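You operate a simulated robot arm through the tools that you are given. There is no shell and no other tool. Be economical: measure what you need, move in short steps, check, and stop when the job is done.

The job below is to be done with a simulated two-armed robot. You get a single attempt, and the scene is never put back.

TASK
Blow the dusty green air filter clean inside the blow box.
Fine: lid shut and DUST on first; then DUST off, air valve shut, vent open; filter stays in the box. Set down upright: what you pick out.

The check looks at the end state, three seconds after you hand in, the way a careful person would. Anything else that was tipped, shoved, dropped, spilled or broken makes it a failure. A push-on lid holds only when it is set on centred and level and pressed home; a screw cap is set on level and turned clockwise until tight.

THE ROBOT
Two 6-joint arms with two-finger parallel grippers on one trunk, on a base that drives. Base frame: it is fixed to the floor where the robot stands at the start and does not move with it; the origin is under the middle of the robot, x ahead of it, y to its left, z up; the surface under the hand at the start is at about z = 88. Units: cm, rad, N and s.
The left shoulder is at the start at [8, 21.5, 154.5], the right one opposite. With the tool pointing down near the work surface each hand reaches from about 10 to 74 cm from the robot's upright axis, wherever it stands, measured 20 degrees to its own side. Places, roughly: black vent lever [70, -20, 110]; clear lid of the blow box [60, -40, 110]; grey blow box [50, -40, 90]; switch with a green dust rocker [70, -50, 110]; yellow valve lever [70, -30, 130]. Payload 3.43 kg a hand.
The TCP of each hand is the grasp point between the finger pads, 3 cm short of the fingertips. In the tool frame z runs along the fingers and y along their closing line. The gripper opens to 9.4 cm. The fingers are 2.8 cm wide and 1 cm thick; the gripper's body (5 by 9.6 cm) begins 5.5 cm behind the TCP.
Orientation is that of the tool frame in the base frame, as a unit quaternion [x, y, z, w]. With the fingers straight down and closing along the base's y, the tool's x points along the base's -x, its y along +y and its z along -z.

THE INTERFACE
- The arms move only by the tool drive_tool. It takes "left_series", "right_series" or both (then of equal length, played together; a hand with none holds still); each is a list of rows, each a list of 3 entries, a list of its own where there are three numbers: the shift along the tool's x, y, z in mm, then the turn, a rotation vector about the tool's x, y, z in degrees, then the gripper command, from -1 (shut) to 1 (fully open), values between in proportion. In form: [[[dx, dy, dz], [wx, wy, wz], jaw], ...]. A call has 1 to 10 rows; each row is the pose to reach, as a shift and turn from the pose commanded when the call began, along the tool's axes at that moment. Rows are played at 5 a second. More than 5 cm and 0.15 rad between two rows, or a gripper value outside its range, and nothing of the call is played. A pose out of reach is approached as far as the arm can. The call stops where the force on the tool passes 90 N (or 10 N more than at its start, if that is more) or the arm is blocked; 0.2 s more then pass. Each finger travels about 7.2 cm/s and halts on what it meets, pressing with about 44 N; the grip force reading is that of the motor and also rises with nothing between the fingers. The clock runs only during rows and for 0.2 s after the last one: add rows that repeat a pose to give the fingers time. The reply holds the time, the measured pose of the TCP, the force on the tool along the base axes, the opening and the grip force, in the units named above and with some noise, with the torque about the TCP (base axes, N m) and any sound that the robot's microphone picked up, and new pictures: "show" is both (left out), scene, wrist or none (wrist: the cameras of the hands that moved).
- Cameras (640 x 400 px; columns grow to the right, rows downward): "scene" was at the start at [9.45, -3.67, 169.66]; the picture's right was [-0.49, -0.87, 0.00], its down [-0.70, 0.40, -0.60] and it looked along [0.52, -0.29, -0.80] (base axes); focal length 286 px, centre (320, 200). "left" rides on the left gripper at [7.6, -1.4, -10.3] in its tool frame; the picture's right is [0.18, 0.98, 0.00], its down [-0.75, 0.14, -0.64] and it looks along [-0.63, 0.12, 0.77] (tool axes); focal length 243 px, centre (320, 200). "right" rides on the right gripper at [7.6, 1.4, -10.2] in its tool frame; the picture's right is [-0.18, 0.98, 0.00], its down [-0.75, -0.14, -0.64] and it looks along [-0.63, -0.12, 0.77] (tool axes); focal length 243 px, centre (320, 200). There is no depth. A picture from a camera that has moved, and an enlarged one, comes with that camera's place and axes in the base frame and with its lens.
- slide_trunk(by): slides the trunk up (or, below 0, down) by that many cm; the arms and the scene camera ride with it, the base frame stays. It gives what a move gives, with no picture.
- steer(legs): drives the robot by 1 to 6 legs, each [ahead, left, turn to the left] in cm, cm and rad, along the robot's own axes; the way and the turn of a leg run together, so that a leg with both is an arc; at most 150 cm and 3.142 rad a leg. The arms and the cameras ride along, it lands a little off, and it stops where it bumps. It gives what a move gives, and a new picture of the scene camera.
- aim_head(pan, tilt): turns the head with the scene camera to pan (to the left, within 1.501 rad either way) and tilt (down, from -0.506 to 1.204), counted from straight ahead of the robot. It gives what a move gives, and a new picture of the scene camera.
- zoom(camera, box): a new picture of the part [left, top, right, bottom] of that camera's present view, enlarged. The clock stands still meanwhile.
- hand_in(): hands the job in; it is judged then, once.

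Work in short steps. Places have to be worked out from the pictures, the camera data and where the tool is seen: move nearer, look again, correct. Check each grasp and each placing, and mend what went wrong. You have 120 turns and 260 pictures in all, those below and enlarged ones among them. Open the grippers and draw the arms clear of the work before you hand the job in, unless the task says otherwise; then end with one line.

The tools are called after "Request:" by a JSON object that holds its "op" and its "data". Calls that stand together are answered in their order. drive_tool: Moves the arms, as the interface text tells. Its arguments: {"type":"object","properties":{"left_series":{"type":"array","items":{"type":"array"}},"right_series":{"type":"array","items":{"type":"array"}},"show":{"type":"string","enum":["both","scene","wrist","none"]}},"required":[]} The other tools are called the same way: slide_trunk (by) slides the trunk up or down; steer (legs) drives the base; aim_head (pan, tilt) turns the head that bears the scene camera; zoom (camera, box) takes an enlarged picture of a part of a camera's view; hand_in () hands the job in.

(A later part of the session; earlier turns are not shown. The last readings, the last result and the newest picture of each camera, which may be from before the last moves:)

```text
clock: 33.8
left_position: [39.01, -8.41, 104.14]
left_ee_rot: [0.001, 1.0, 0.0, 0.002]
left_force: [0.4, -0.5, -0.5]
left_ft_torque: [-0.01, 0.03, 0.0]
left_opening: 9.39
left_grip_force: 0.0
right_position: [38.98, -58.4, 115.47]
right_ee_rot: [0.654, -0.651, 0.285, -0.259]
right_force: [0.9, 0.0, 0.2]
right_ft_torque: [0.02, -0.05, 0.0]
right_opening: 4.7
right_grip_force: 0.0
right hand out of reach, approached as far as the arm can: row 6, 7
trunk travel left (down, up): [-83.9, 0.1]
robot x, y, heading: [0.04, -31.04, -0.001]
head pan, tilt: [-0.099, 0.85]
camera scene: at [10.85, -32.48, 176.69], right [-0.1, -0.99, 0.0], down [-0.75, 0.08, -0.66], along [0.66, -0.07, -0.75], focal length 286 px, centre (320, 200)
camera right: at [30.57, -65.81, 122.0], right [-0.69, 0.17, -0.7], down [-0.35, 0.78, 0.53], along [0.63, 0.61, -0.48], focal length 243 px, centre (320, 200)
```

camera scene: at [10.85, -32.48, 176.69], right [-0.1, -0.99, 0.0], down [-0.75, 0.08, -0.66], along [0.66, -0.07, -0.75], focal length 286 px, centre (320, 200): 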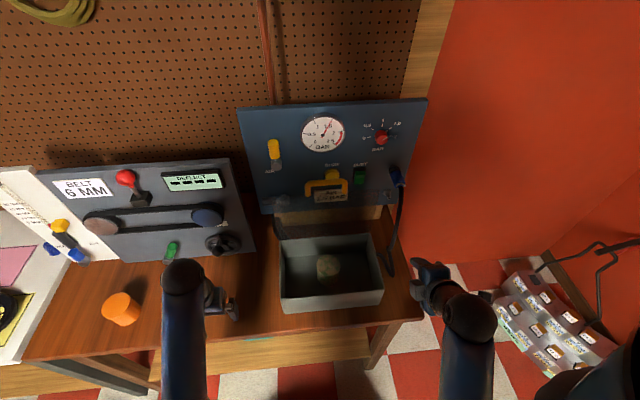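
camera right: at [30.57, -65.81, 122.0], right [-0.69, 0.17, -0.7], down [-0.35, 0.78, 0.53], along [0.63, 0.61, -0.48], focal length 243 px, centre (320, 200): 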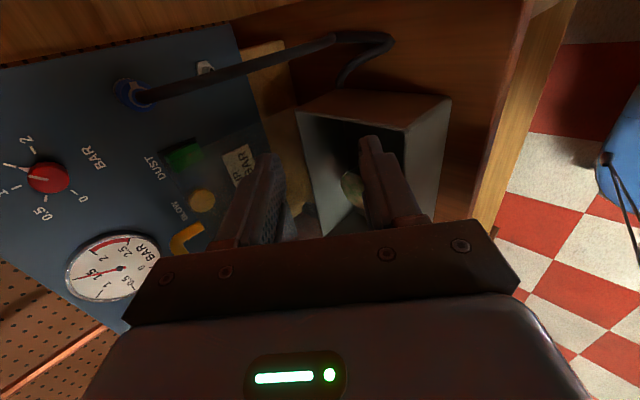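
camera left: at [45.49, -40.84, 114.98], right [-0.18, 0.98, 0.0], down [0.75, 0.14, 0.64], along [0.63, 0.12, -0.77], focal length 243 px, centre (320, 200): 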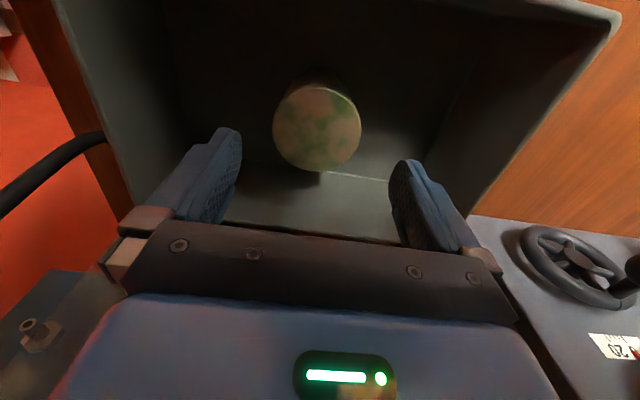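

The hand is pitched 45°. Now moving it diagonally to a standoff in front of the handle at about [57, −40, 125].

Request:
{"op": "drive_tool", "data": {"right_series": [[[-26, -28, 8], [0, 0, 0], 0], [[-52, -56, 16], [0, 0, 0], 0], [[-78, -84, 24], [0, 0, 0], 0], [[-104, -112, 32], [0, 0, 0], 0], [[-130, -140, 40], [0, 0, 0], 0], [[-156, -168, 48], [0, 0, 0], 0], [[-182, -197, 55], [0, 0, 0], 0], [[-182, -197, 55], [0, 0, 0], 0]]}}

```text
clock: 35.6
left_position: [39.11, -8.27, 104.18]
left_ee_rot: [0.0, 1.0, 0.0, 0.002]
left_force: [0.6, -0.4, -0.1]
left_ft_torque: [0.04, -0.03, 0.01]
left_opening: 9.4
left_grip_force: 0.2
right_position: [56.97, -40.05, 124.68]
right_ee_rot: [0.654, -0.652, 0.285, -0.258]
right_force: [-0.2, 0.3, 0.1]
right_ft_torque: [-0.03, 0.01, -0.03]
right_opening: 4.7
right_grip_force: 0.0
trunk travel left (down, up): [-83.9, 0.1]
robot x, y, heading: [-0.14, -31.6, 0.001]
head pan, tilt: [-0.099, 0.85]
camera scene: at [10.78, -32.46, 176.69], right [-0.1, -0.99, 0.0], down [-0.75, 0.08, -0.66], along [0.66, -0.07, -0.75], focal length 286 px, centre (320, 200)
camera right: at [48.52, -47.39, 131.49], right [-0.69, 0.17, -0.7], down [-0.35, 0.78, 0.53], along [0.63, 0.61, -0.48], focal length 243 px, centre (320, 200)
```

scene: 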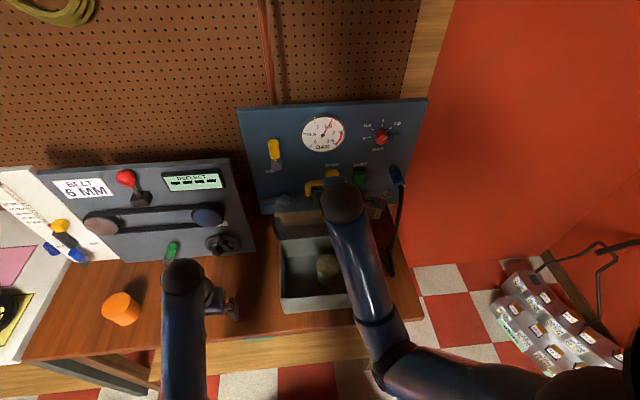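
right: 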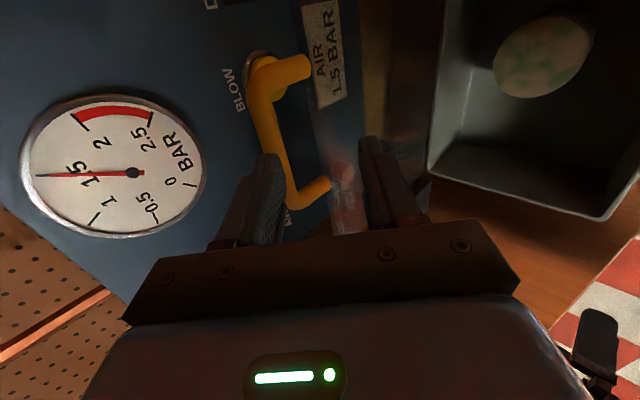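

From two views the bar is at about [63.6, −40, 123], and the panel with the BLOW button is well behind it at x ≈ 73. I'll bring the fingers around the bar.

Request:
{"op": "drive_tool", "data": {"right_series": [[[0, -18, 0], [0, 0, 0], 0], [[0, -35, 0], [0, 0, 0], 0], [[0, -35, 25], [0, 0, 0], 0], [[0, -35, 45], [0, 0, 0], 0], [[0, -35, 45], [0, 0, 0], 0]], "show": "wrist"}}

```text
clock: 36.8
left_position: [38.99, -8.43, 104.1]
left_ee_rot: [0.001, 1.0, 0.0, 0.003]
left_force: [0.3, 0.0, 0.1]
left_ft_torque: [0.03, 0.01, -0.01]
left_opening: 9.41
left_grip_force: 0.0
right_position: [62.51, -40.1, 124.27]
right_ee_rot: [0.654, -0.651, 0.284, -0.259]
right_force: [-0.2, 0.0, 0.7]
right_ft_torque: [0.01, 0.02, 0.05]
right_opening: 4.72
right_grip_force: 0.0
trunk travel left (down, up): [-83.9, 0.1]
robot x, y, heading: [-0.07, -31.92, -0.006]
head pan, tilt: [-0.099, 0.85]
camera right: at [54.16, -47.53, 130.72], right [-0.69, 0.17, -0.7], down [-0.35, 0.78, 0.53], along [0.63, 0.61, -0.48], focal length 243 px, centre (320, 200)
```

right: 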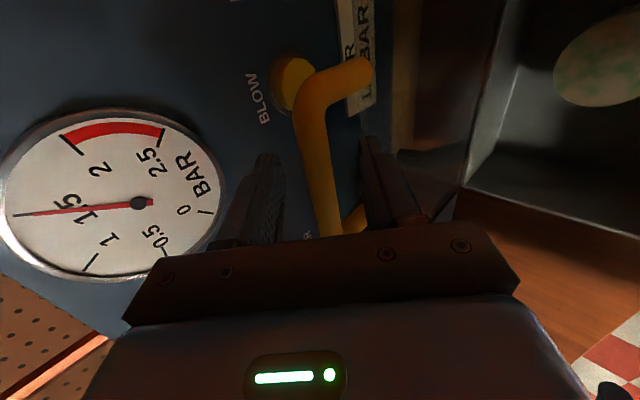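

The bar is centred between the fingers but about 2.8 cm ahead of the TCP. I'll advance 22 mm and close gently.

Request:
{"op": "drive_tool", "data": {"right_series": [[[0, -2, 12], [0, 0, 0], 0], [[0, -2, 22], [0, 0, 0], 0], [[0, -2, 22], [0, 0, 0], 0], [[0, -2, 22], [0, 0, 0], -1], [[0, -2, 22], [0, 0, 0], -1], [[0, -2, 22], [0, 0, 0], -1], [[0, -2, 22], [0, 0, 0], -1]], "show": "wrist"}}

```text
clock: 38.4
left_position: [38.62, -8.46, 104.45]
left_ee_rot: [0.001, 1.0, 0.0, 0.006]
left_force: [-0.3, -0.2, -0.1]
left_ft_torque: [-0.06, -0.01, 0.02]
left_opening: 9.4
left_grip_force: 0.0
right_position: [63.96, -40.3, 123.79]
right_ee_rot: [0.65, -0.65, 0.29, -0.266]
right_force: [3.6, -2.1, 41.9]
right_ft_torque: [0.36, -0.18, -0.58]
right_opening: 1.68
right_grip_force: 44.9
trunk travel left (down, up): [-83.9, 0.1]
robot x, y, heading: [-0.17, -31.82, -0.001]
head pan, tilt: [-0.099, 0.85]
camera right: at [55.4, -47.65, 130.09], right [-0.68, 0.17, -0.72], down [-0.36, 0.77, 0.52], along [0.64, 0.61, -0.46], focal length 243 px, centre (320, 200)
```

right: 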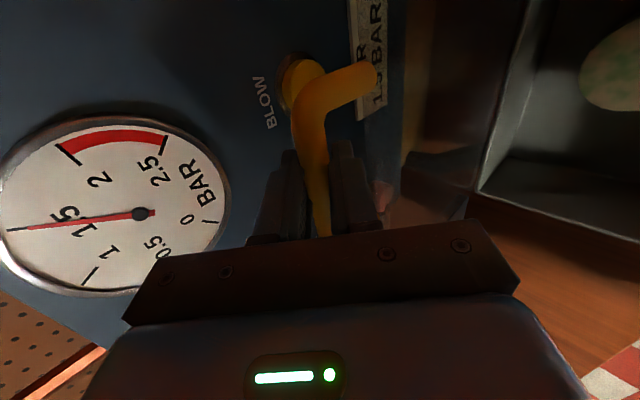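

The bar is gripped (1.7 cm) with some upward reaction force because the command is slightly low. I'll relieve it and start pulling the lid forward 2 cm.

Request:
{"op": "drive_tool", "data": {"right_series": [[[0, -4, -4], [0, 0, 0], -1], [[0, 1.4, -12.7], [0, 0, 0], -1], [[0, 8.4, -19.8], [0, 0, 0], -1], [[0, 8.4, -19.8], [0, 0, 0], -1]], "show": "scene"}}

```text
clock: 39.4
left_position: [38.71, -8.27, 104.29]
left_ee_rot: [0.001, 1.0, 0.0, 0.004]
left_force: [-0.5, 0.1, 1.0]
left_ft_torque: [-0.03, -0.03, 0.0]
left_opening: 9.38
left_grip_force: 0.0
right_position: [62.04, -40.33, 123.76]
right_ee_rot: [0.654, -0.651, 0.285, -0.261]
right_force: [-1.3, -4.3, 22.7]
right_ft_torque: [1.46, 0.02, 0.09]
right_opening: 1.63
right_grip_force: 44.9
trunk travel left (down, up): [-83.9, 0.1]
robot x, y, heading: [0.02, -31.55, -0.0]
head pan, tilt: [-0.099, 0.85]
camera scene: at [10.37, -32.57, 176.72], right [-0.1, -0.99, 0.0], down [-0.75, 0.08, -0.66], along [0.66, -0.07, -0.75], focal length 286 px, centre (320, 200)
```

scene: 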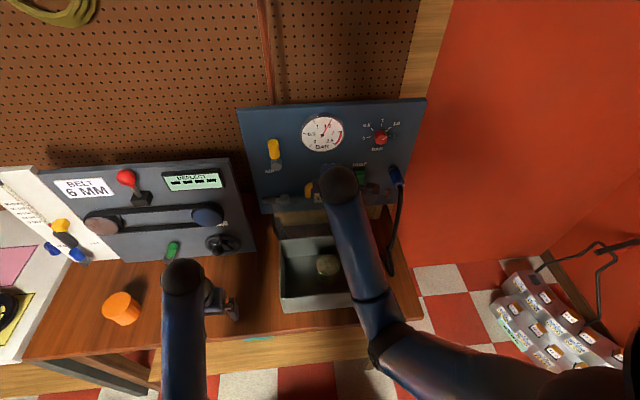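

It swings freely. Continuing the arc about the hinge near [63, 98.5].

Request:
{"op": "drive_tool", "data": {"right_series": [[[0, 12, -12.5], [0, 0, 0], -1], [[0, 24, -25], [0, 0, 0], -1], [[0, 39, -34], [0, 0, 0], -1], [[0, 54, -43], [0, 0, 0], -1], [[0, 70, -50], [0, 0, 0], -1], [[0, 86, -56], [0, 0, 0], -1], [[0, 86, -56], [0, 0, 0], -1]], "show": "wrist"}}

```text
clock: 41.0
left_position: [38.82, -8.46, 104.16]
left_ee_rot: [0.0, 1.0, 0.0, 0.004]
left_force: [0.4, 0.5, -0.3]
left_ft_torque: [0.02, 0.0, -0.01]
left_opening: 9.4
left_grip_force: 0.0
right_position: [52.0, -40.24, 121.48]
right_ee_rot: [0.655, -0.65, 0.284, -0.259]
right_force: [-4.5, -3.4, 7.3]
right_ft_torque: [1.25, 0.11, -0.43]
right_opening: 1.59
right_grip_force: 45.5
trunk travel left (down, up): [-83.9, 0.1]
robot x, y, heading: [-0.25, -31.45, 0.002]
head pan, tilt: [-0.099, 0.85]
camera right: at [43.6, -47.61, 128.08], right [-0.69, 0.17, -0.7], down [-0.35, 0.78, 0.53], along [0.63, 0.61, -0.48], focal length 243 px, centre (320, 200)
```

right: 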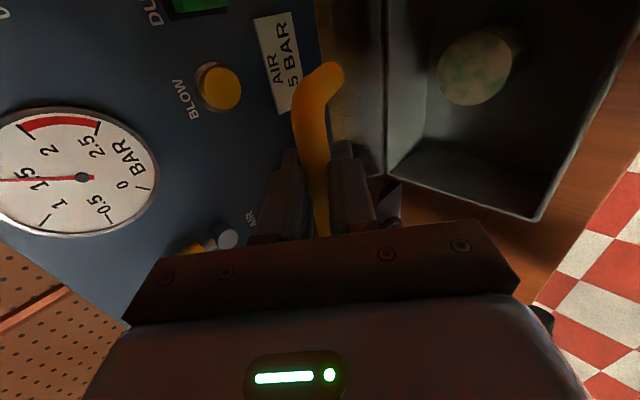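

Going well with small forces. Continuing to about 140° of the arc.

Request:
{"op": "drive_tool", "data": {"right_series": [[[0, 18, -6], [0, 0, 0], -1], [[0, 36, -10], [0, 0, 0], -1], [[0, 54, -13], [0, 0, 0], -1], [[0, 72, -14.5], [0, 0, 0], -1], [[0, 89, -15], [0, 0, 0], -1], [[0, 107, -14.5], [0, 0, 0], -1], [[0, 107, -14.5], [0, 0, 0], -1]], "show": "wrist"}}

```text
clock: 42.6
left_position: [39.01, -8.39, 104.1]
left_ee_rot: [0.0, 1.0, 0.0, 0.003]
left_force: [-0.1, -0.3, 0.3]
left_ft_torque: [-0.02, 0.01, 0.02]
left_opening: 9.4
left_grip_force: 0.0
right_position: [43.5, -40.22, 114.93]
right_ee_rot: [0.655, -0.651, 0.284, -0.259]
right_force: [-0.2, 1.3, -0.9]
right_ft_torque: [1.11, 0.03, -0.65]
right_opening: 1.57
right_grip_force: 45.2
trunk travel left (down, up): [-83.9, 0.1]
robot x, y, heading: [-0.19, -31.71, -0.002]
head pan, tilt: [-0.099, 0.85]
camera right: at [35.16, -47.59, 121.41], right [-0.69, 0.17, -0.7], down [-0.35, 0.78, 0.53], along [0.63, 0.61, -0.48], focal length 243 px, centre (320, 200)
```

right: 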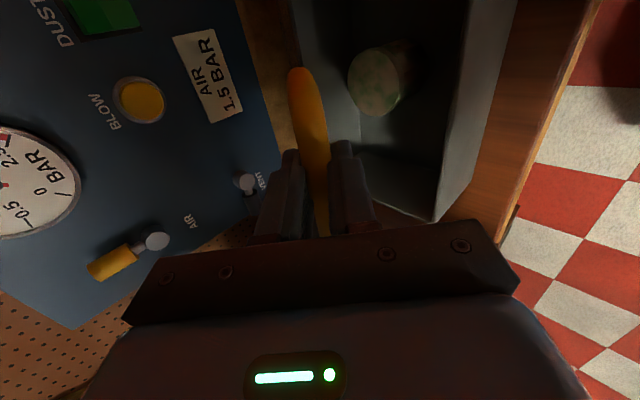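

Continuing to about 164°.

Request:
{"op": "drive_tool", "data": {"right_series": [[[0, 18, 2], [0, 0, 0], -1], [[0, 36, 5.7], [0, 0, 0], -1], [[0, 53, 10], [0, 0, 0], -1], [[0, 70, 15.4], [0, 0, 0], -1], [[0, 86, 23], [0, 0, 0], -1], [[0, 102, 31], [0, 0, 0], -1], [[0, 102, 31], [0, 0, 0], -1]]}}

```text
clock: 44.2
left_position: [39.14, -8.15, 104.01]
left_ee_rot: [0.0, 1.0, -0.002, 0.003]
left_force: [-0.7, 0.3, -0.2]
left_ft_torque: [-0.05, 0.03, -0.01]
left_opening: 9.38
left_grip_force: 0.1
right_position: [38.82, -40.31, 105.43]
right_ee_rot: [0.654, -0.651, 0.284, -0.259]
right_force: [4.4, 16.0, -1.9]
right_ft_torque: [1.5, -0.17, -0.04]
right_opening: 1.55
right_grip_force: 44.3
trunk travel left (down, up): [-83.9, 0.1]
robot x, y, heading: [-0.02, -31.49, -0.002]
head pan, tilt: [-0.099, 0.85]
camera scene: at [10.94, -32.04, 176.68], right [-0.1, -0.99, 0.0], down [-0.75, 0.07, -0.66], along [0.66, -0.07, -0.75], focal length 286 px, centre (320, 200)
camera right: at [30.36, -47.66, 112.03], right [-0.69, 0.16, -0.7], down [-0.35, 0.78, 0.53], along [0.63, 0.61, -0.48], focal length 243 px, centre (320, 200)
```

scene: 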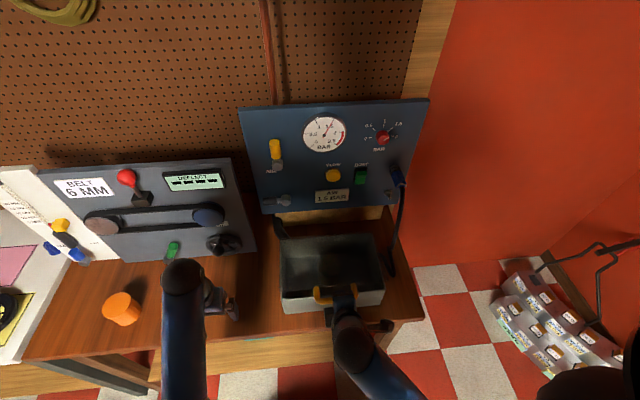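
right: 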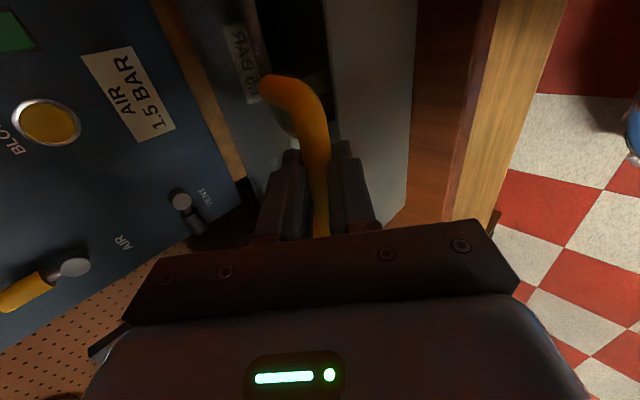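

Nearly shut; a small sideways force shows, which I'll ease by 2 mm. Continuing down to the closing point.

Request:
{"op": "drive_tool", "data": {"right_series": [[[-2, 16, 8], [0, 0, 0], -1], [[-3, 31, 17], [0, 0, 0], -1], [[-3, 42, 25], [0, 0, 0], -1], [[-3, 52, 33], [0, 0, 0], -1], [[-3, 57, 38], [0, 0, 0], -1], [[-3, 57, 38], [0, 0, 0], -1]]}}

```text
clock: 45.6
left_position: [39.15, -8.32, 104.1]
left_ee_rot: [0.001, 1.0, 0.0, 0.003]
left_force: [0.3, 0.2, -0.2]
left_ft_torque: [0.01, 0.02, 0.02]
left_opening: 9.4
left_grip_force: 0.1
right_position: [38.04, -40.29, 100.14]
right_ee_rot: [0.649, -0.647, 0.293, -0.274]
right_force: [33.5, -12.6, 73.4]
right_ft_torque: [0.09, -1.02, -0.33]
right_opening: 1.58
right_grip_force: 45.0
trunk travel left (down, up): [-83.9, 0.1]
robot x, y, heading: [0.2, -32.16, -0.003]
head pan, tilt: [-0.099, 0.85]
camera scene: at [10.88, -32.63, 176.75], right [-0.1, -0.99, 0.0], down [-0.75, 0.08, -0.66], along [0.66, -0.07, -0.75], focal length 286 px, centre (320, 200)
camera right: at [29.51, -47.67, 106.3], right [-0.67, 0.17, -0.73], down [-0.37, 0.77, 0.52], along [0.65, 0.61, -0.45], focal length 243 px, centre (320, 200)
```

scene: 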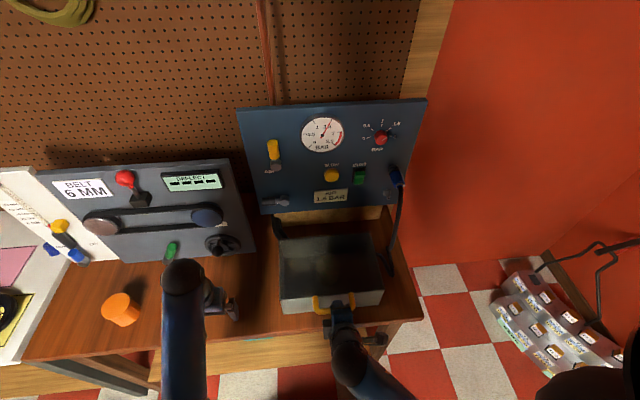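
right: 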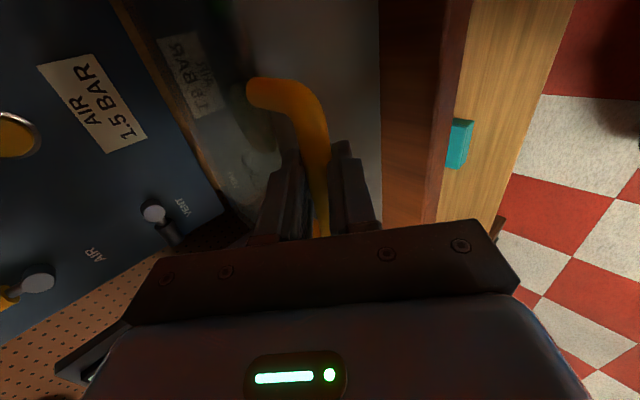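

The lid met the rim with 73 N reaction. I'll relax, open a little, and withdraw along the fingers.

Request:
{"op": "drive_tool", "data": {"right_series": [[[0, -7, -4], [0, 0, 0], -1], [[0, -12, -7], [0, 0, 0], -0.4], [[0, -12, -7], [0, 0, 0], -0.4], [[0, -12, -7], [0, 0, 0], -0.4], [[0, -12, -27], [0, 0, 0], -0.4], [[0, -12, -47], [0, 0, 0], -0.4], [[0, -12, -67], [0, 0, 0], -0.4], [[0, -12, -67], [0, 0, 0], -0.4]]}}

Request:
{"op": "zoom", "data": {"camera": "scene", "box": [240, 180, 430, 340]}}

```text
clock: 47.4
left_position: [39.09, -8.37, 104.16]
left_ee_rot: [0.0, 1.0, 0.0, 0.002]
left_force: [-0.4, 0.0, 0.4]
left_ft_torque: [-0.02, -0.05, 0.0]
left_opening: 9.41
left_grip_force: 0.1
right_position: [33.37, -40.27, 104.31]
right_ee_rot: [0.655, -0.651, 0.284, -0.257]
right_force: [0.1, -0.3, -0.2]
right_ft_torque: [0.02, 0.0, 0.02]
right_opening: 2.82
right_grip_force: 0.0
trunk travel left (down, up): [-83.9, 0.1]
robot x, y, heading: [-0.07, -31.92, 0.002]
head pan, tilt: [-0.099, 0.85]
camera scene: at [10.85, -32.44, 176.69], right [-0.1, -0.99, 0.0], down [-0.75, 0.08, -0.66], along [0.66, -0.07, -0.75], focal length 286 px, centre (320, 200)
camera right: at [25.0, -47.59, 110.93], right [-0.69, 0.17, -0.7], down [-0.35, 0.78, 0.53], along [0.63, 0.61, -0.48], focal length 243 px, centre (320, 200)
```

scene: 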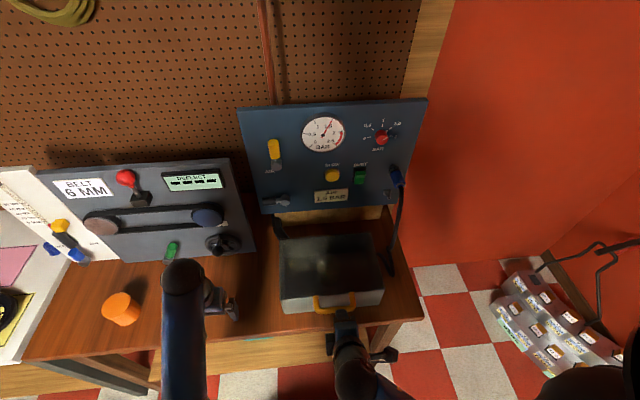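
right: 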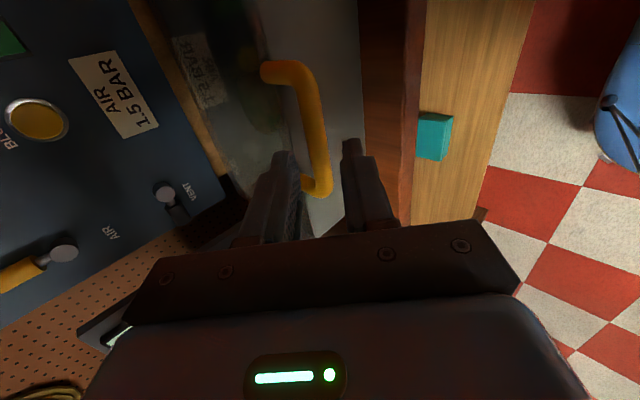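

```text
2.50 times, centred on (335, 260) of scene
camera zoom: at [10.85, -32.44, 176.69], right [-0.1, -0.99, 0.0], down [-0.75, 0.08, -0.66], along [0.66, -0.07, -0.75], focal length 716 px, centre (282, 50)
```

zoom: 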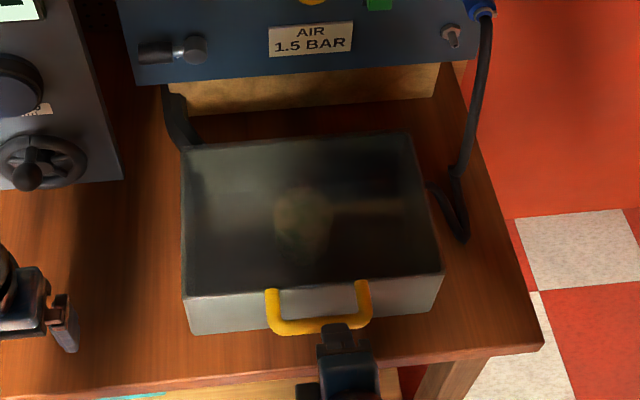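

The lid is shut. Now a close look at the panel controls.

Request:
{"op": "zoom", "data": {"camera": "scene", "box": [315, 150, 405, 210]}}

Request:
{"op": "zoom", "data": {"camera": "scene", "box": [240, 130, 330, 220]}}

Request:
{"op": "zoom", "data": {"camera": "right", "box": [0, 0, 300, 300]}}

```text
6.67 times, centred on (360, 180) of scene
camera zoom: at [10.85, -32.44, 176.69], right [-0.1, -0.99, 0.0], down [-0.75, 0.08, -0.66], along [0.66, -0.07, -0.75], focal length 1909 px, centre (53, 333)
```

zoom: 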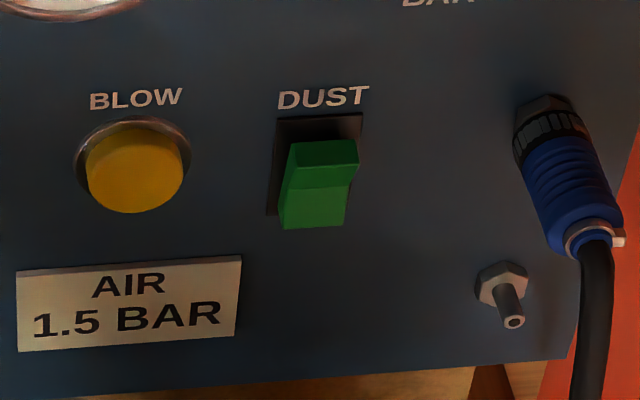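

```text
4.44 times, centred on (285, 175) of scene
camera zoom: at [10.85, -32.44, 176.69], right [-0.1, -0.99, 0.0], down [-0.75, 0.08, -0.66], along [0.66, -0.07, -0.75], focal length 1272 px, centre (476, 311)
```

zoom: 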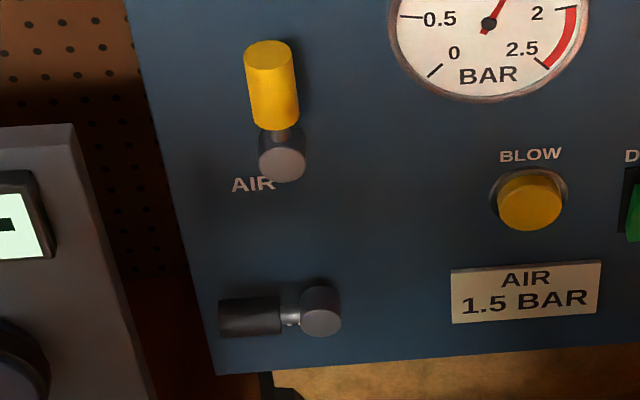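

```text
1.33 times, centred on (150, 150) of right
camera zoom: at [25.0, -47.59, 110.93], right [-0.69, 0.17, -0.7], down [-0.35, 0.78, 0.53], along [0.63, 0.61, -0.48], focal length 324 px, centre (547, 267)
```

zoom: 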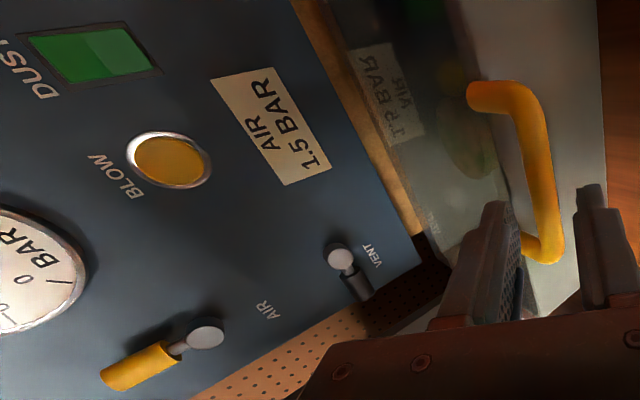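

Lid is shut, AIR lever stands up, VENT lever points left, and the rocker's halves need a closer view. I'll bring the right hand, closed and levelled out, toward the DUST rocker (~[74, −52, 114]).

Request:
{"op": "drive_tool", "data": {"right_series": [[[15, -28, 5], [5, 0, 0], -1], [[30, -56, 10], [10, 0, 0], -1], [[45, -84, 15], [15, 0, 0], -1], [[60, -112, 20], [20, 0, 0], -1], [[75, -140, 25], [25, 0, 0], -1], [[90, -168, 30], [30, 0, 0], -1], [[106, -196, 35], [35, 0, 0], -1], [[122, -226, 39], [40, 0, 0], -1], [[122, -226, 39], [40, 0, 0], -1]]}}

```text
clock: 49.4
left_position: [38.97, -8.45, 104.06]
left_ee_rot: [0.001, 1.0, 0.0, 0.003]
left_force: [-0.5, 0.5, 0.8]
left_ft_torque: [0.01, 0.03, -0.01]
left_opening: 9.4
left_grip_force: 0.2
right_position: [52.05, -52.04, 118.04]
right_ee_rot: [0.526, -0.515, 0.491, -0.467]
right_force: [0.0, -0.7, 0.8]
right_ft_torque: [-0.03, 0.0, 0.01]
right_opening: 0.0
right_grip_force: 33.0
trunk travel left (down, up): [-83.9, 0.1]
robot x, y, heading: [-0.1, -31.86, -0.0]
head pan, tilt: [-0.099, 0.85]
camera scene: at [10.79, -32.46, 176.69], right [-0.1, -0.99, 0.0], down [-0.75, 0.08, -0.66], along [0.66, -0.07, -0.75], focal length 286 px, centre (320, 200)
camera right: at [41.56, -59.71, 117.81], right [-0.08, 0.15, -0.99], down [-0.62, 0.77, 0.17], along [0.78, 0.62, 0.03], focal length 243 px, centre (320, 200)
```

scene: 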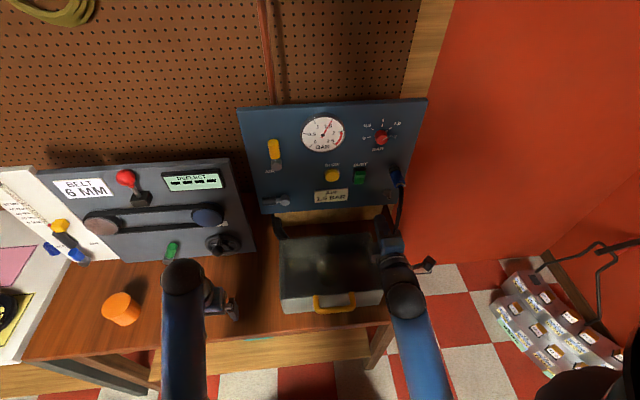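
right: 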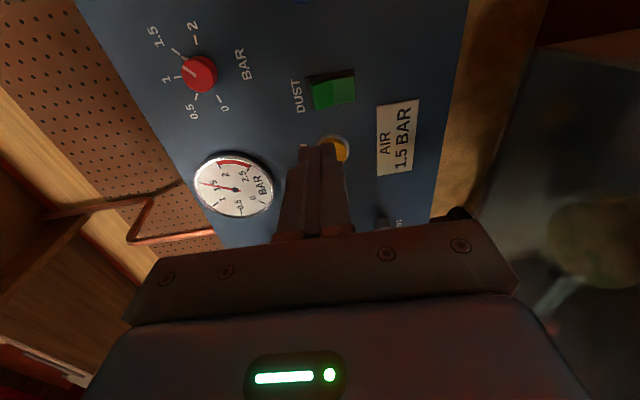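

A clear head-on view. Zooming on the rocker and regulator.

Request:
{"op": "zoom", "data": {"camera": "right", "box": [130, 20, 430, 220]}}

Request:
{"op": "zoom", "data": {"camera": "right", "box": [280, 50, 380, 130]}}

```text
2.00 times, centred on (280, 120) of right
camera zoom: at [41.56, -59.71, 117.81], right [-0.08, 0.15, -0.99], down [-0.62, 0.77, 0.17], along [0.78, 0.62, 0.03], focal length 485 px, centre (400, 360)
```

zoom: 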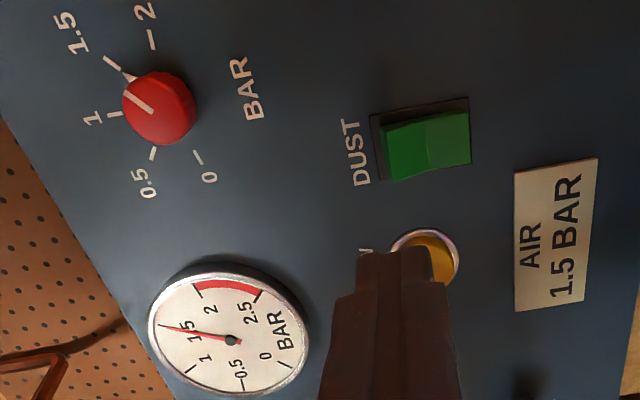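

```text
5.00 times, centred on (330, 90) of right
camera zoom: at [41.56, -59.71, 117.81], right [-0.08, 0.15, -0.99], down [-0.62, 0.77, 0.17], along [0.78, 0.62, 0.03], focal length 1213 px, centre (270, 750)
```

zoom: 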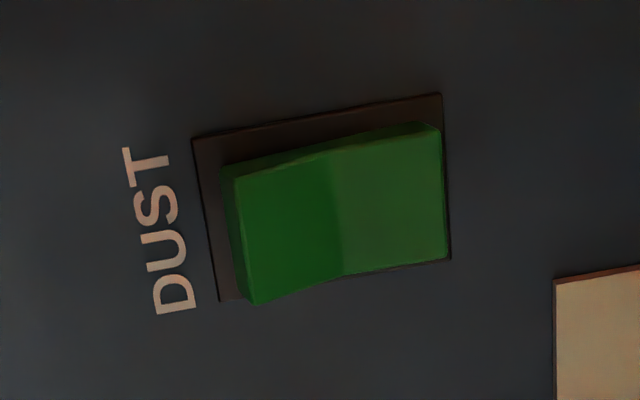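

The rocker's top half (left in picture) stands proud, so it's OFF; the regulator is at 1.5. I'll advance toward the top half at about [72.5, −51.4, 117].

Request:
{"op": "drive_tool", "data": {"right_series": [[[-6, -4, 40], [0, 0, 0], -1], [[-6, -4, 80], [0, 0, 0], -1], [[-6, -4, 120], [0, 0, 0], -1], [[-6, -4, 145], [0, 0, 0], -1], [[-6, -4, 145], [0, 0, 0], -1]]}}

```text
clock: 50.6
left_position: [38.96, -8.39, 104.18]
left_ee_rot: [0.001, 1.0, 0.0, 0.003]
left_force: [0.8, 0.5, -0.7]
left_ft_torque: [-0.03, -0.01, -0.02]
left_opening: 9.41
left_grip_force: 0.1
right_position: [66.41, -51.74, 117.1]
right_ee_rot: [0.526, -0.515, 0.49, -0.467]
right_force: [0.7, 0.5, -0.7]
right_ft_torque: [0.0, 0.0, 0.0]
right_opening: 0.0
right_grip_force: 33.2
trunk travel left (down, up): [-83.9, 0.1]
robot x, y, heading: [-0.17, -31.7, -0.002]
head pan, tilt: [-0.099, 0.85]
camera scene: at [10.82, -32.45, 176.69], right [-0.1, -0.99, 0.0], down [-0.75, 0.08, -0.66], along [0.66, -0.07, -0.75], focal length 286 px, centre (320, 200)
camera right: at [56.05, -59.31, 116.91], right [-0.08, 0.15, -0.99], down [-0.62, 0.77, 0.17], along [0.78, 0.62, 0.03], focal length 243 px, centre (320, 200)
```

scene: 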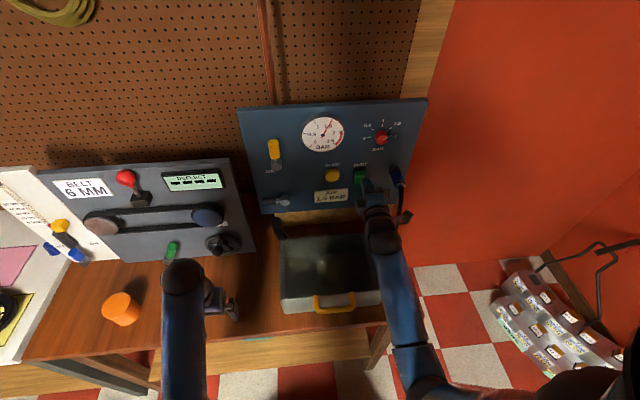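
right: 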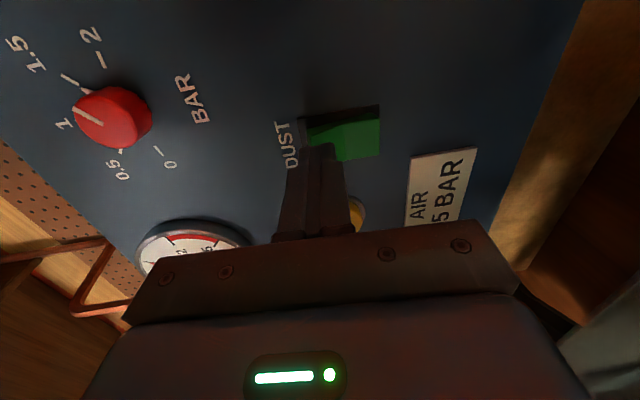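

Aligned with the rocker's top half. Creeping forward.

Request:
{"op": "drive_tool", "data": {"right_series": [[[0, -1, 8], [0, 0, 0], -1], [[0, -1, 14], [0, 0, 0], -1], [[0, -1, 20], [0, 0, 0], -1], [[0, -2, 26], [0, 0, 0], -1]], "show": "wrist"}}

```text
clock: 51.6
left_position: [38.98, -8.32, 104.09]
left_ee_rot: [0.0, 1.0, 0.001, 0.003]
left_force: [1.1, 0.0, 0.0]
left_ft_torque: [0.0, 0.01, 0.03]
left_opening: 9.38
left_grip_force: 0.0
right_position: [69.06, -51.77, 116.98]
right_ee_rot: [0.527, -0.515, 0.489, -0.466]
right_force: [-0.3, -0.6, -0.3]
right_ft_torque: [-0.01, 0.02, 0.01]
right_opening: 0.01
right_grip_force: 32.6
trunk travel left (down, up): [-83.9, 0.1]
robot x, y, heading: [0.38, -31.8, -0.0]
head pan, tilt: [-0.099, 0.85]
camera right: at [58.61, -59.35, 116.87], right [-0.08, 0.15, -0.99], down [-0.62, 0.77, 0.17], along [0.78, 0.62, 0.03], focal length 243 px, centre (320, 200)
```

right: 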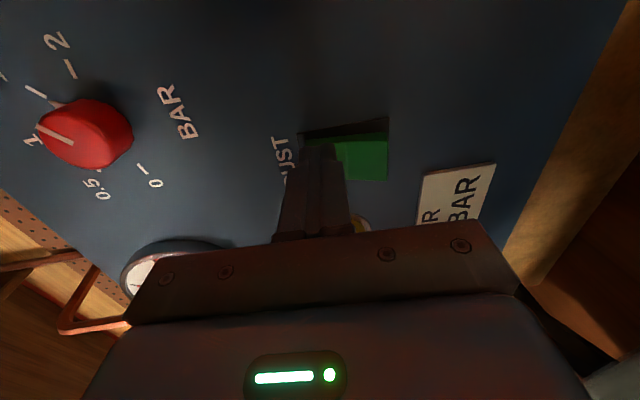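

Request:
{"op": "drive_tool", "data": {"right_series": [[[0, 0, 4], [0, 0, 0], -1], [[0, -1, 8], [0, 0, 0], -1], [[0, -1, 12], [0, 0, 0], -1], [[0, -1, 15], [0, 0, 0], -1]], "show": "wrist"}}

```text
clock: 52.6
left_position: [38.22, -8.46, 104.35]
left_ee_rot: [0.0, 1.0, 0.0, 0.006]
left_force: [-0.2, -0.2, -1.3]
left_ft_torque: [0.01, -0.01, -0.02]
left_opening: 9.4
left_grip_force: 0.1
right_position: [69.5, -51.81, 117.21]
right_ee_rot: [0.528, -0.515, 0.489, -0.465]
right_force: [-49.3, 3.3, -16.8]
right_ft_torque: [-0.1, 0.2, 0.51]
right_opening: 0.0
right_grip_force: 33.3
trunk travel left (down, up): [-83.9, 0.1]
robot x, y, heading: [-0.28, -31.92, -0.005]
head pan, tilt: [-0.099, 0.85]
camera right: at [59.07, -59.36, 116.91], right [-0.08, 0.15, -0.99], down [-0.62, 0.77, 0.17], along [0.78, 0.62, 0.03], focal length 243 px, centre (320, 200)
```

right: 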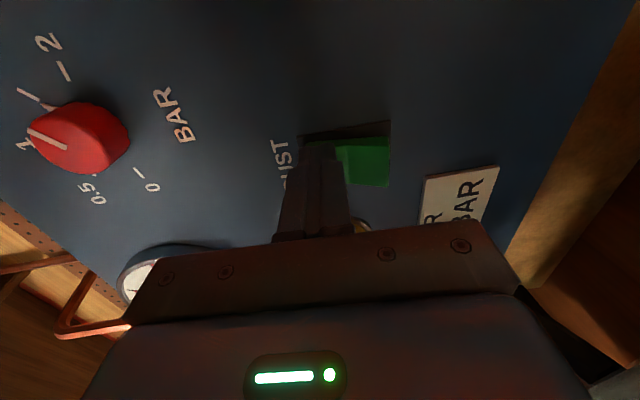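

A 49 N reaction, unclear whether it flipped. I'll back off 5 cm and look.

Request:
{"op": "drive_tool", "data": {"right_series": [[[0, 0, -20], [0, 0, 0], -1], [[20, 0, -60], [0, 0, 0], -1], [[30, -10, -90], [0, 0, 0], -1]], "show": "none"}}

Request:
{"op": "zoom", "data": {"camera": "right", "box": [220, 40, 420, 165]}}

```text
clock: 53.4
left_position: [38.53, -8.39, 104.35]
left_ee_rot: [0.0, 1.0, -0.001, 0.004]
left_force: [-0.2, -0.7, -0.3]
left_ft_torque: [0.03, -0.04, 0.04]
left_opening: 9.39
left_grip_force: 0.1
right_position: [61.08, -54.79, 119.34]
right_ee_rot: [0.525, -0.513, 0.492, -0.468]
right_force: [-0.3, 0.5, 0.1]
right_ft_torque: [0.02, 0.02, -0.01]
right_opening: 0.01
right_grip_force: 32.9
trunk travel left (down, up): [-83.9, 0.1]
robot x, y, heading: [-0.33, -31.81, -0.003]
head pan, tilt: [-0.099, 0.85]
```

```text
3.20 times, centred on (320, 102) of right
camera zoom: at [50.63, -62.31, 119.09], right [-0.08, 0.15, -0.99], down [-0.62, 0.77, 0.16], along [0.78, 0.62, 0.04], focal length 776 px, centre (320, 512)
```

zoom: 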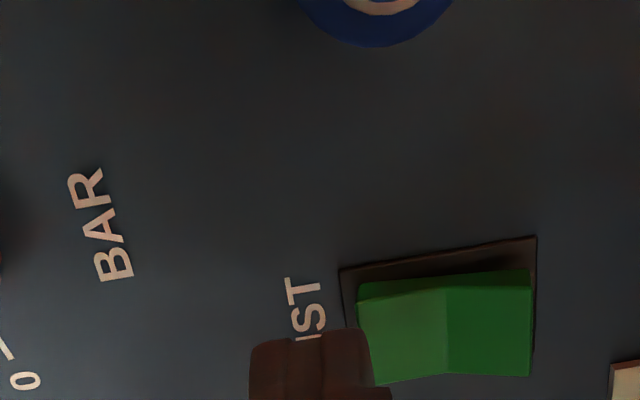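

The shading of the halves has swapped. Confirming with the scene camera.

Request:
{"op": "zoom", "data": {"camera": "scene", "box": [315, 150, 405, 210]}}

```text
6.67 times, centred on (360, 180) of scene
camera zoom: at [10.09, -32.49, 176.75], right [-0.1, -0.99, 0.0], down [-0.74, 0.08, -0.66], along [0.66, -0.07, -0.75], focal length 1909 px, centre (53, 333)
```

zoom: 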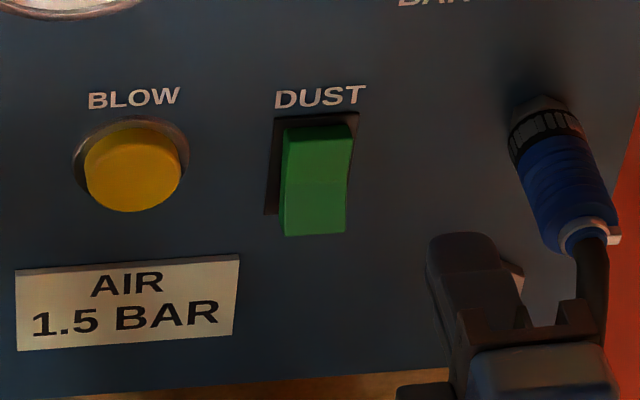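

DUST has flipped on. Now I line up the closed fingers with BLOW at about [72.5, −42.8, 116.4].

Request:
{"op": "drive_tool", "data": {"right_series": [[[-40, 6, 0], [0, 0, 0], -1], [[-80, 12, 0], [0, 0, 0], -1], [[-121, 18, 10], [0, 0, 0], -1], [[-121, 18, 40], [0, 0, 0], -1], [[-121, 18, 60], [0, 0, 0], -1], [[-121, 18, 60], [0, 0, 0], -1]]}}

```text
clock: 54.8
left_position: [38.95, -8.35, 104.2]
left_ee_rot: [0.0, 1.0, 0.0, 0.003]
left_force: [-0.5, 0.7, -1.1]
left_ft_torque: [0.0, 0.0, 0.0]
left_opening: 9.4
left_grip_force: 0.1
right_position: [67.51, -42.76, 116.38]
right_ee_rot: [0.526, -0.515, 0.49, -0.467]
right_force: [0.2, 0.3, -0.3]
right_ft_torque: [0.02, 0.0, -0.01]
right_opening: 0.0
right_grip_force: 33.4
trunk travel left (down, up): [-83.9, 0.1]
robot x, y, heading: [0.16, -31.76, -0.005]
head pan, tilt: [-0.099, 0.85]
camera scene: at [10.64, -32.43, 176.7], right [-0.1, -0.99, 0.0], down [-0.75, 0.08, -0.66], along [0.66, -0.07, -0.75], focal length 286 px, centre (320, 200)
camera right: at [57.04, -50.25, 116.22], right [-0.08, 0.15, -0.99], down [-0.62, 0.77, 0.17], along [0.78, 0.63, 0.03], focal length 243 px, centre (320, 200)
```

scene: 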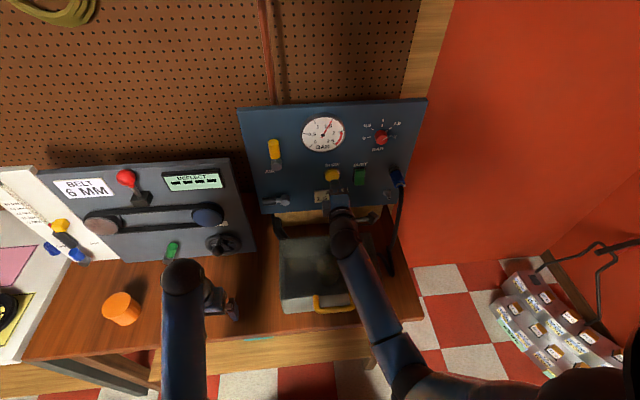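
right: 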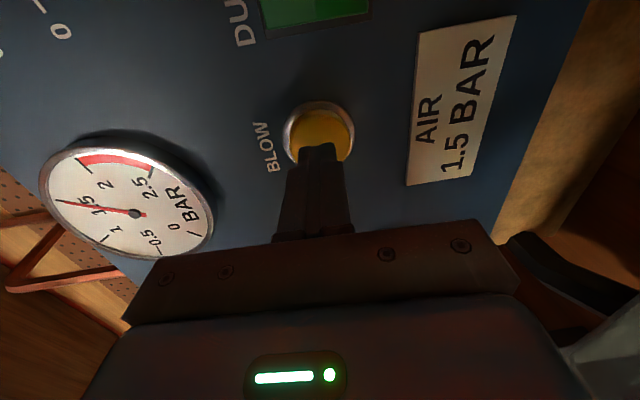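

Aligned. Pushing in and holding.

Request:
{"op": "drive_tool", "data": {"right_series": [[[0, 0, 8], [0, 0, 0], -1], [[0, -1, 14], [0, 0, 0], -1], [[0, -2, 20], [0, 0, 0], -1], [[0, -2, 25], [0, 0, 0], -1], [[0, -2, 25], [0, 0, 0], -1], [[0, -2, 25], [0, 0, 0], -1]]}}

```text
clock: 56.2
left_position: [38.96, -8.36, 104.14]
left_ee_rot: [0.0, 1.0, 0.0, 0.002]
left_force: [0.2, 0.8, 0.1]
left_ft_torque: [-0.02, 0.02, -0.05]
left_opening: 9.39
left_grip_force: 0.0
right_position: [69.96, -42.78, 116.38]
right_ee_rot: [0.527, -0.515, 0.49, -0.466]
right_force: [-3.0, -0.4, 0.5]
right_ft_torque: [-0.03, -0.03, 0.05]
right_opening: 0.01
right_grip_force: 33.2
trunk travel left (down, up): [-83.9, 0.1]
robot x, y, heading: [-0.24, -32.17, 0.001]
head pan, tilt: [-0.099, 0.85]
heard: click
camera scene: at [10.71, -32.43, 176.7], right [-0.1, -0.99, 0.0], down [-0.75, 0.08, -0.66], along [0.66, -0.07, -0.75], focal length 286 px, centre (320, 200)
camera right: at [59.58, -50.33, 116.09], right [-0.08, 0.15, -0.99], down [-0.62, 0.77, 0.17], along [0.78, 0.62, 0.03], focal length 243 px, centre (320, 200)
```

scene: 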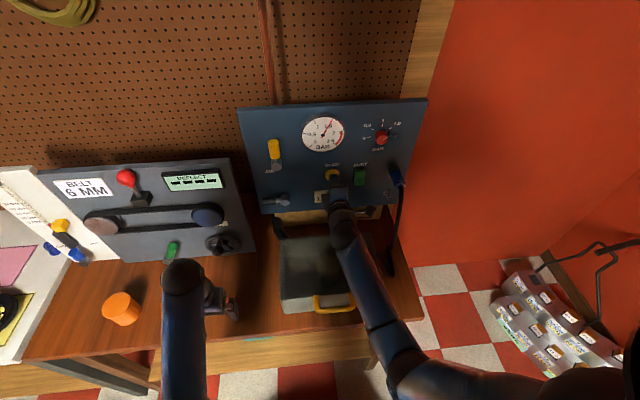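
right: 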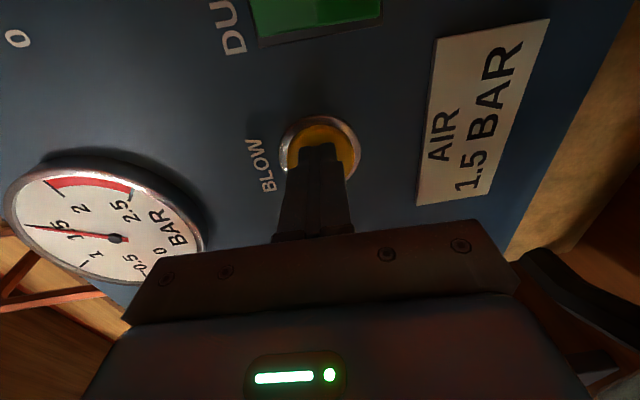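

A click: the button is pressed. I'll hold it for a couple of seconds and check gauge and filter.

Request:
{"op": "drive_tool", "data": {"right_series": [[[0, 0, 2], [0, 0, 0], -1], [[0, 0, 2], [0, 0, 0], -1], [[0, 0, 2], [0, 0, 0], -1], [[0, 0, 2], [0, 0, 0], -1], [[0, 0, 2], [0, 0, 0], -1], [[0, 0, 2], [0, 0, 0], -1], [[0, 0, 2], [0, 0, 0], -1], [[0, 0, 2], [0, 0, 0], -1], [[0, 0, 2], [0, 0, 0], -1], [[0, 0, 2], [0, 0, 0], -1]], "show": "wrist"}}

Request:
{"op": "zoom", "data": {"camera": "scene", "box": [260, 220, 360, 320]}}

```text
clock: 58.4
left_position: [38.93, -8.42, 104.17]
left_ee_rot: [0.0, 1.0, 0.001, 0.003]
left_force: [0.0, 0.1, -0.1]
left_ft_torque: [-0.02, 0.01, 0.0]
left_opening: 9.4
left_grip_force: 0.0
right_position: [70.12, -42.63, 116.33]
right_ee_rot: [0.527, -0.514, 0.49, -0.467]
right_force: [-3.8, -0.7, 0.0]
right_ft_torque: [0.02, 0.0, 0.01]
right_opening: 0.0
right_grip_force: 33.5
trunk travel left (down, up): [-83.9, 0.1]
robot x, y, heading: [0.06, -31.59, -0.003]
head pan, tilt: [-0.099, 0.85]
camera right: at [59.79, -50.33, 116.09], right [-0.08, 0.15, -0.99], down [-0.62, 0.77, 0.17], along [0.78, 0.62, 0.03], focal length 243 px, centre (320, 200)
```

right: 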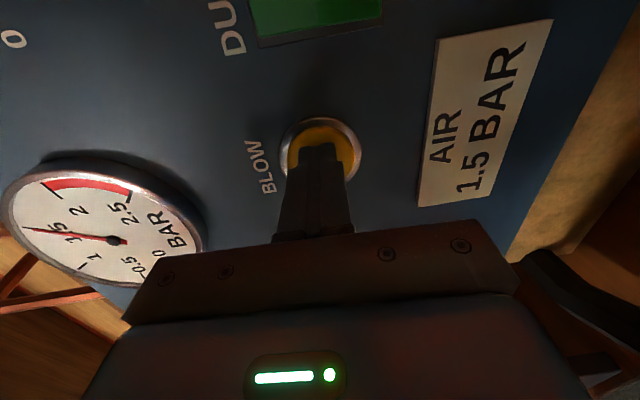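

```text
4.00 times, centred on (310, 270) of scene
camera zoom: at [10.7, -32.46, 176.7], right [-0.1, -0.99, 0.0], down [-0.75, 0.08, -0.66], along [0.66, -0.07, -0.75], focal length 1145 px, centre (360, -80)
```

zoom: 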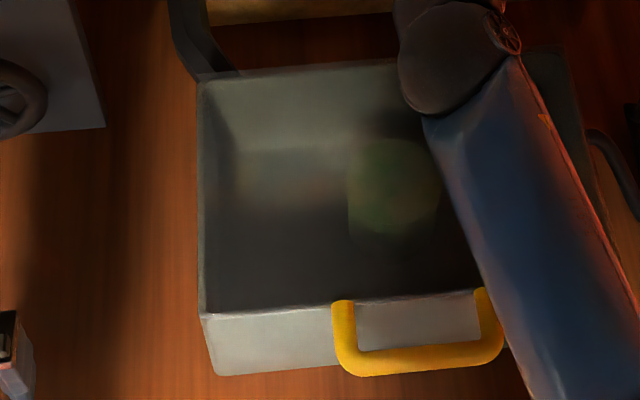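

Filter looks greener already. Holding another few seconds.

Request:
{"op": "drive_tool", "data": {"right_series": [[[0, 0, 0], [0, 0, 0], -1], [[0, 0, 0], [0, 0, 0], -1], [[0, 0, 0], [0, 0, 0], -1], [[0, 0, 0], [0, 0, 0], -1], [[0, 0, 0], [0, 0, 0], -1], [[0, 0, 0], [0, 0, 0], -1], [[0, 0, 0], [0, 0, 0], -1], [[0, 0, 0], [0, 0, 0], -1], [[0, 0, 0], [0, 0, 0], -1], [[0, 0, 0], [0, 0, 0], -1]], "show": "none"}}

Request:
{"op": "drive_tool", "data": {"right_series": [[[0, 0, 0], [0, 0, 0], -1], [[0, 0, 0], [0, 0, 0], -1], [[0, 0, 0], [0, 0, 0], -1], [[0, 0, 0], [0, 0, 0], -1], [[0, 0, 0], [0, 0, 0], -1], [[0, 0, 0], [0, 0, 0], -1], [[0, 0, 0], [0, 0, 0], -1], [[0, 0, 0], [0, 0, 0], -1], [[0, 0, 0], [0, 0, 0], -1], [[0, 0, 0], [0, 0, 0], -1]], "show": "none"}}

Request:
{"op": "zoom", "data": {"camera": "scene", "box": [260, 220, 360, 320]}}

```text
clock: 60.6
left_position: [38.85, -8.46, 104.2]
left_ee_rot: [0.001, 1.0, 0.0, 0.002]
left_force: [0.0, 0.0, -0.2]
left_ft_torque: [-0.02, -0.02, 0.0]
left_opening: 9.42
left_grip_force: 0.0
right_position: [70.17, -42.72, 116.34]
right_ee_rot: [0.526, -0.515, 0.49, -0.467]
right_force: [-3.6, 0.3, 0.5]
right_ft_torque: [0.02, -0.02, 0.05]
right_opening: 0.0
right_grip_force: 32.7
trunk travel left (down, up): [-83.9, 0.1]
robot x, y, heading: [-0.0, -31.95, 0.001]
head pan, tilt: [-0.099, 0.85]
```

```text
clock: 62.8
left_position: [38.94, -8.32, 104.14]
left_ee_rot: [0.0, 1.0, 0.0, 0.002]
left_force: [-0.3, -0.8, -0.2]
left_ft_torque: [0.01, -0.04, -0.02]
left_opening: 9.38
left_grip_force: 0.1
right_position: [70.2, -42.92, 116.4]
right_ee_rot: [0.526, -0.515, 0.49, -0.467]
right_force: [-3.9, 0.9, 0.6]
right_ft_torque: [0.01, -0.06, 0.02]
right_opening: 0.0
right_grip_force: 32.9
trunk travel left (down, up): [-83.9, 0.1]
robot x, y, heading: [-0.2, -31.72, -0.001]
head pan, tilt: [-0.099, 0.85]
```

```text
4.00 times, centred on (310, 270) of scene
camera zoom: at [10.7, -32.45, 176.7], right [-0.1, -0.99, 0.0], down [-0.75, 0.08, -0.66], along [0.66, -0.07, -0.75], focal length 1145 px, centre (360, -80)
```

zoom: 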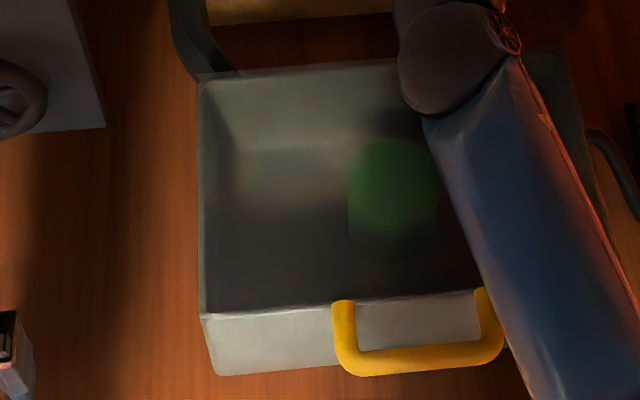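

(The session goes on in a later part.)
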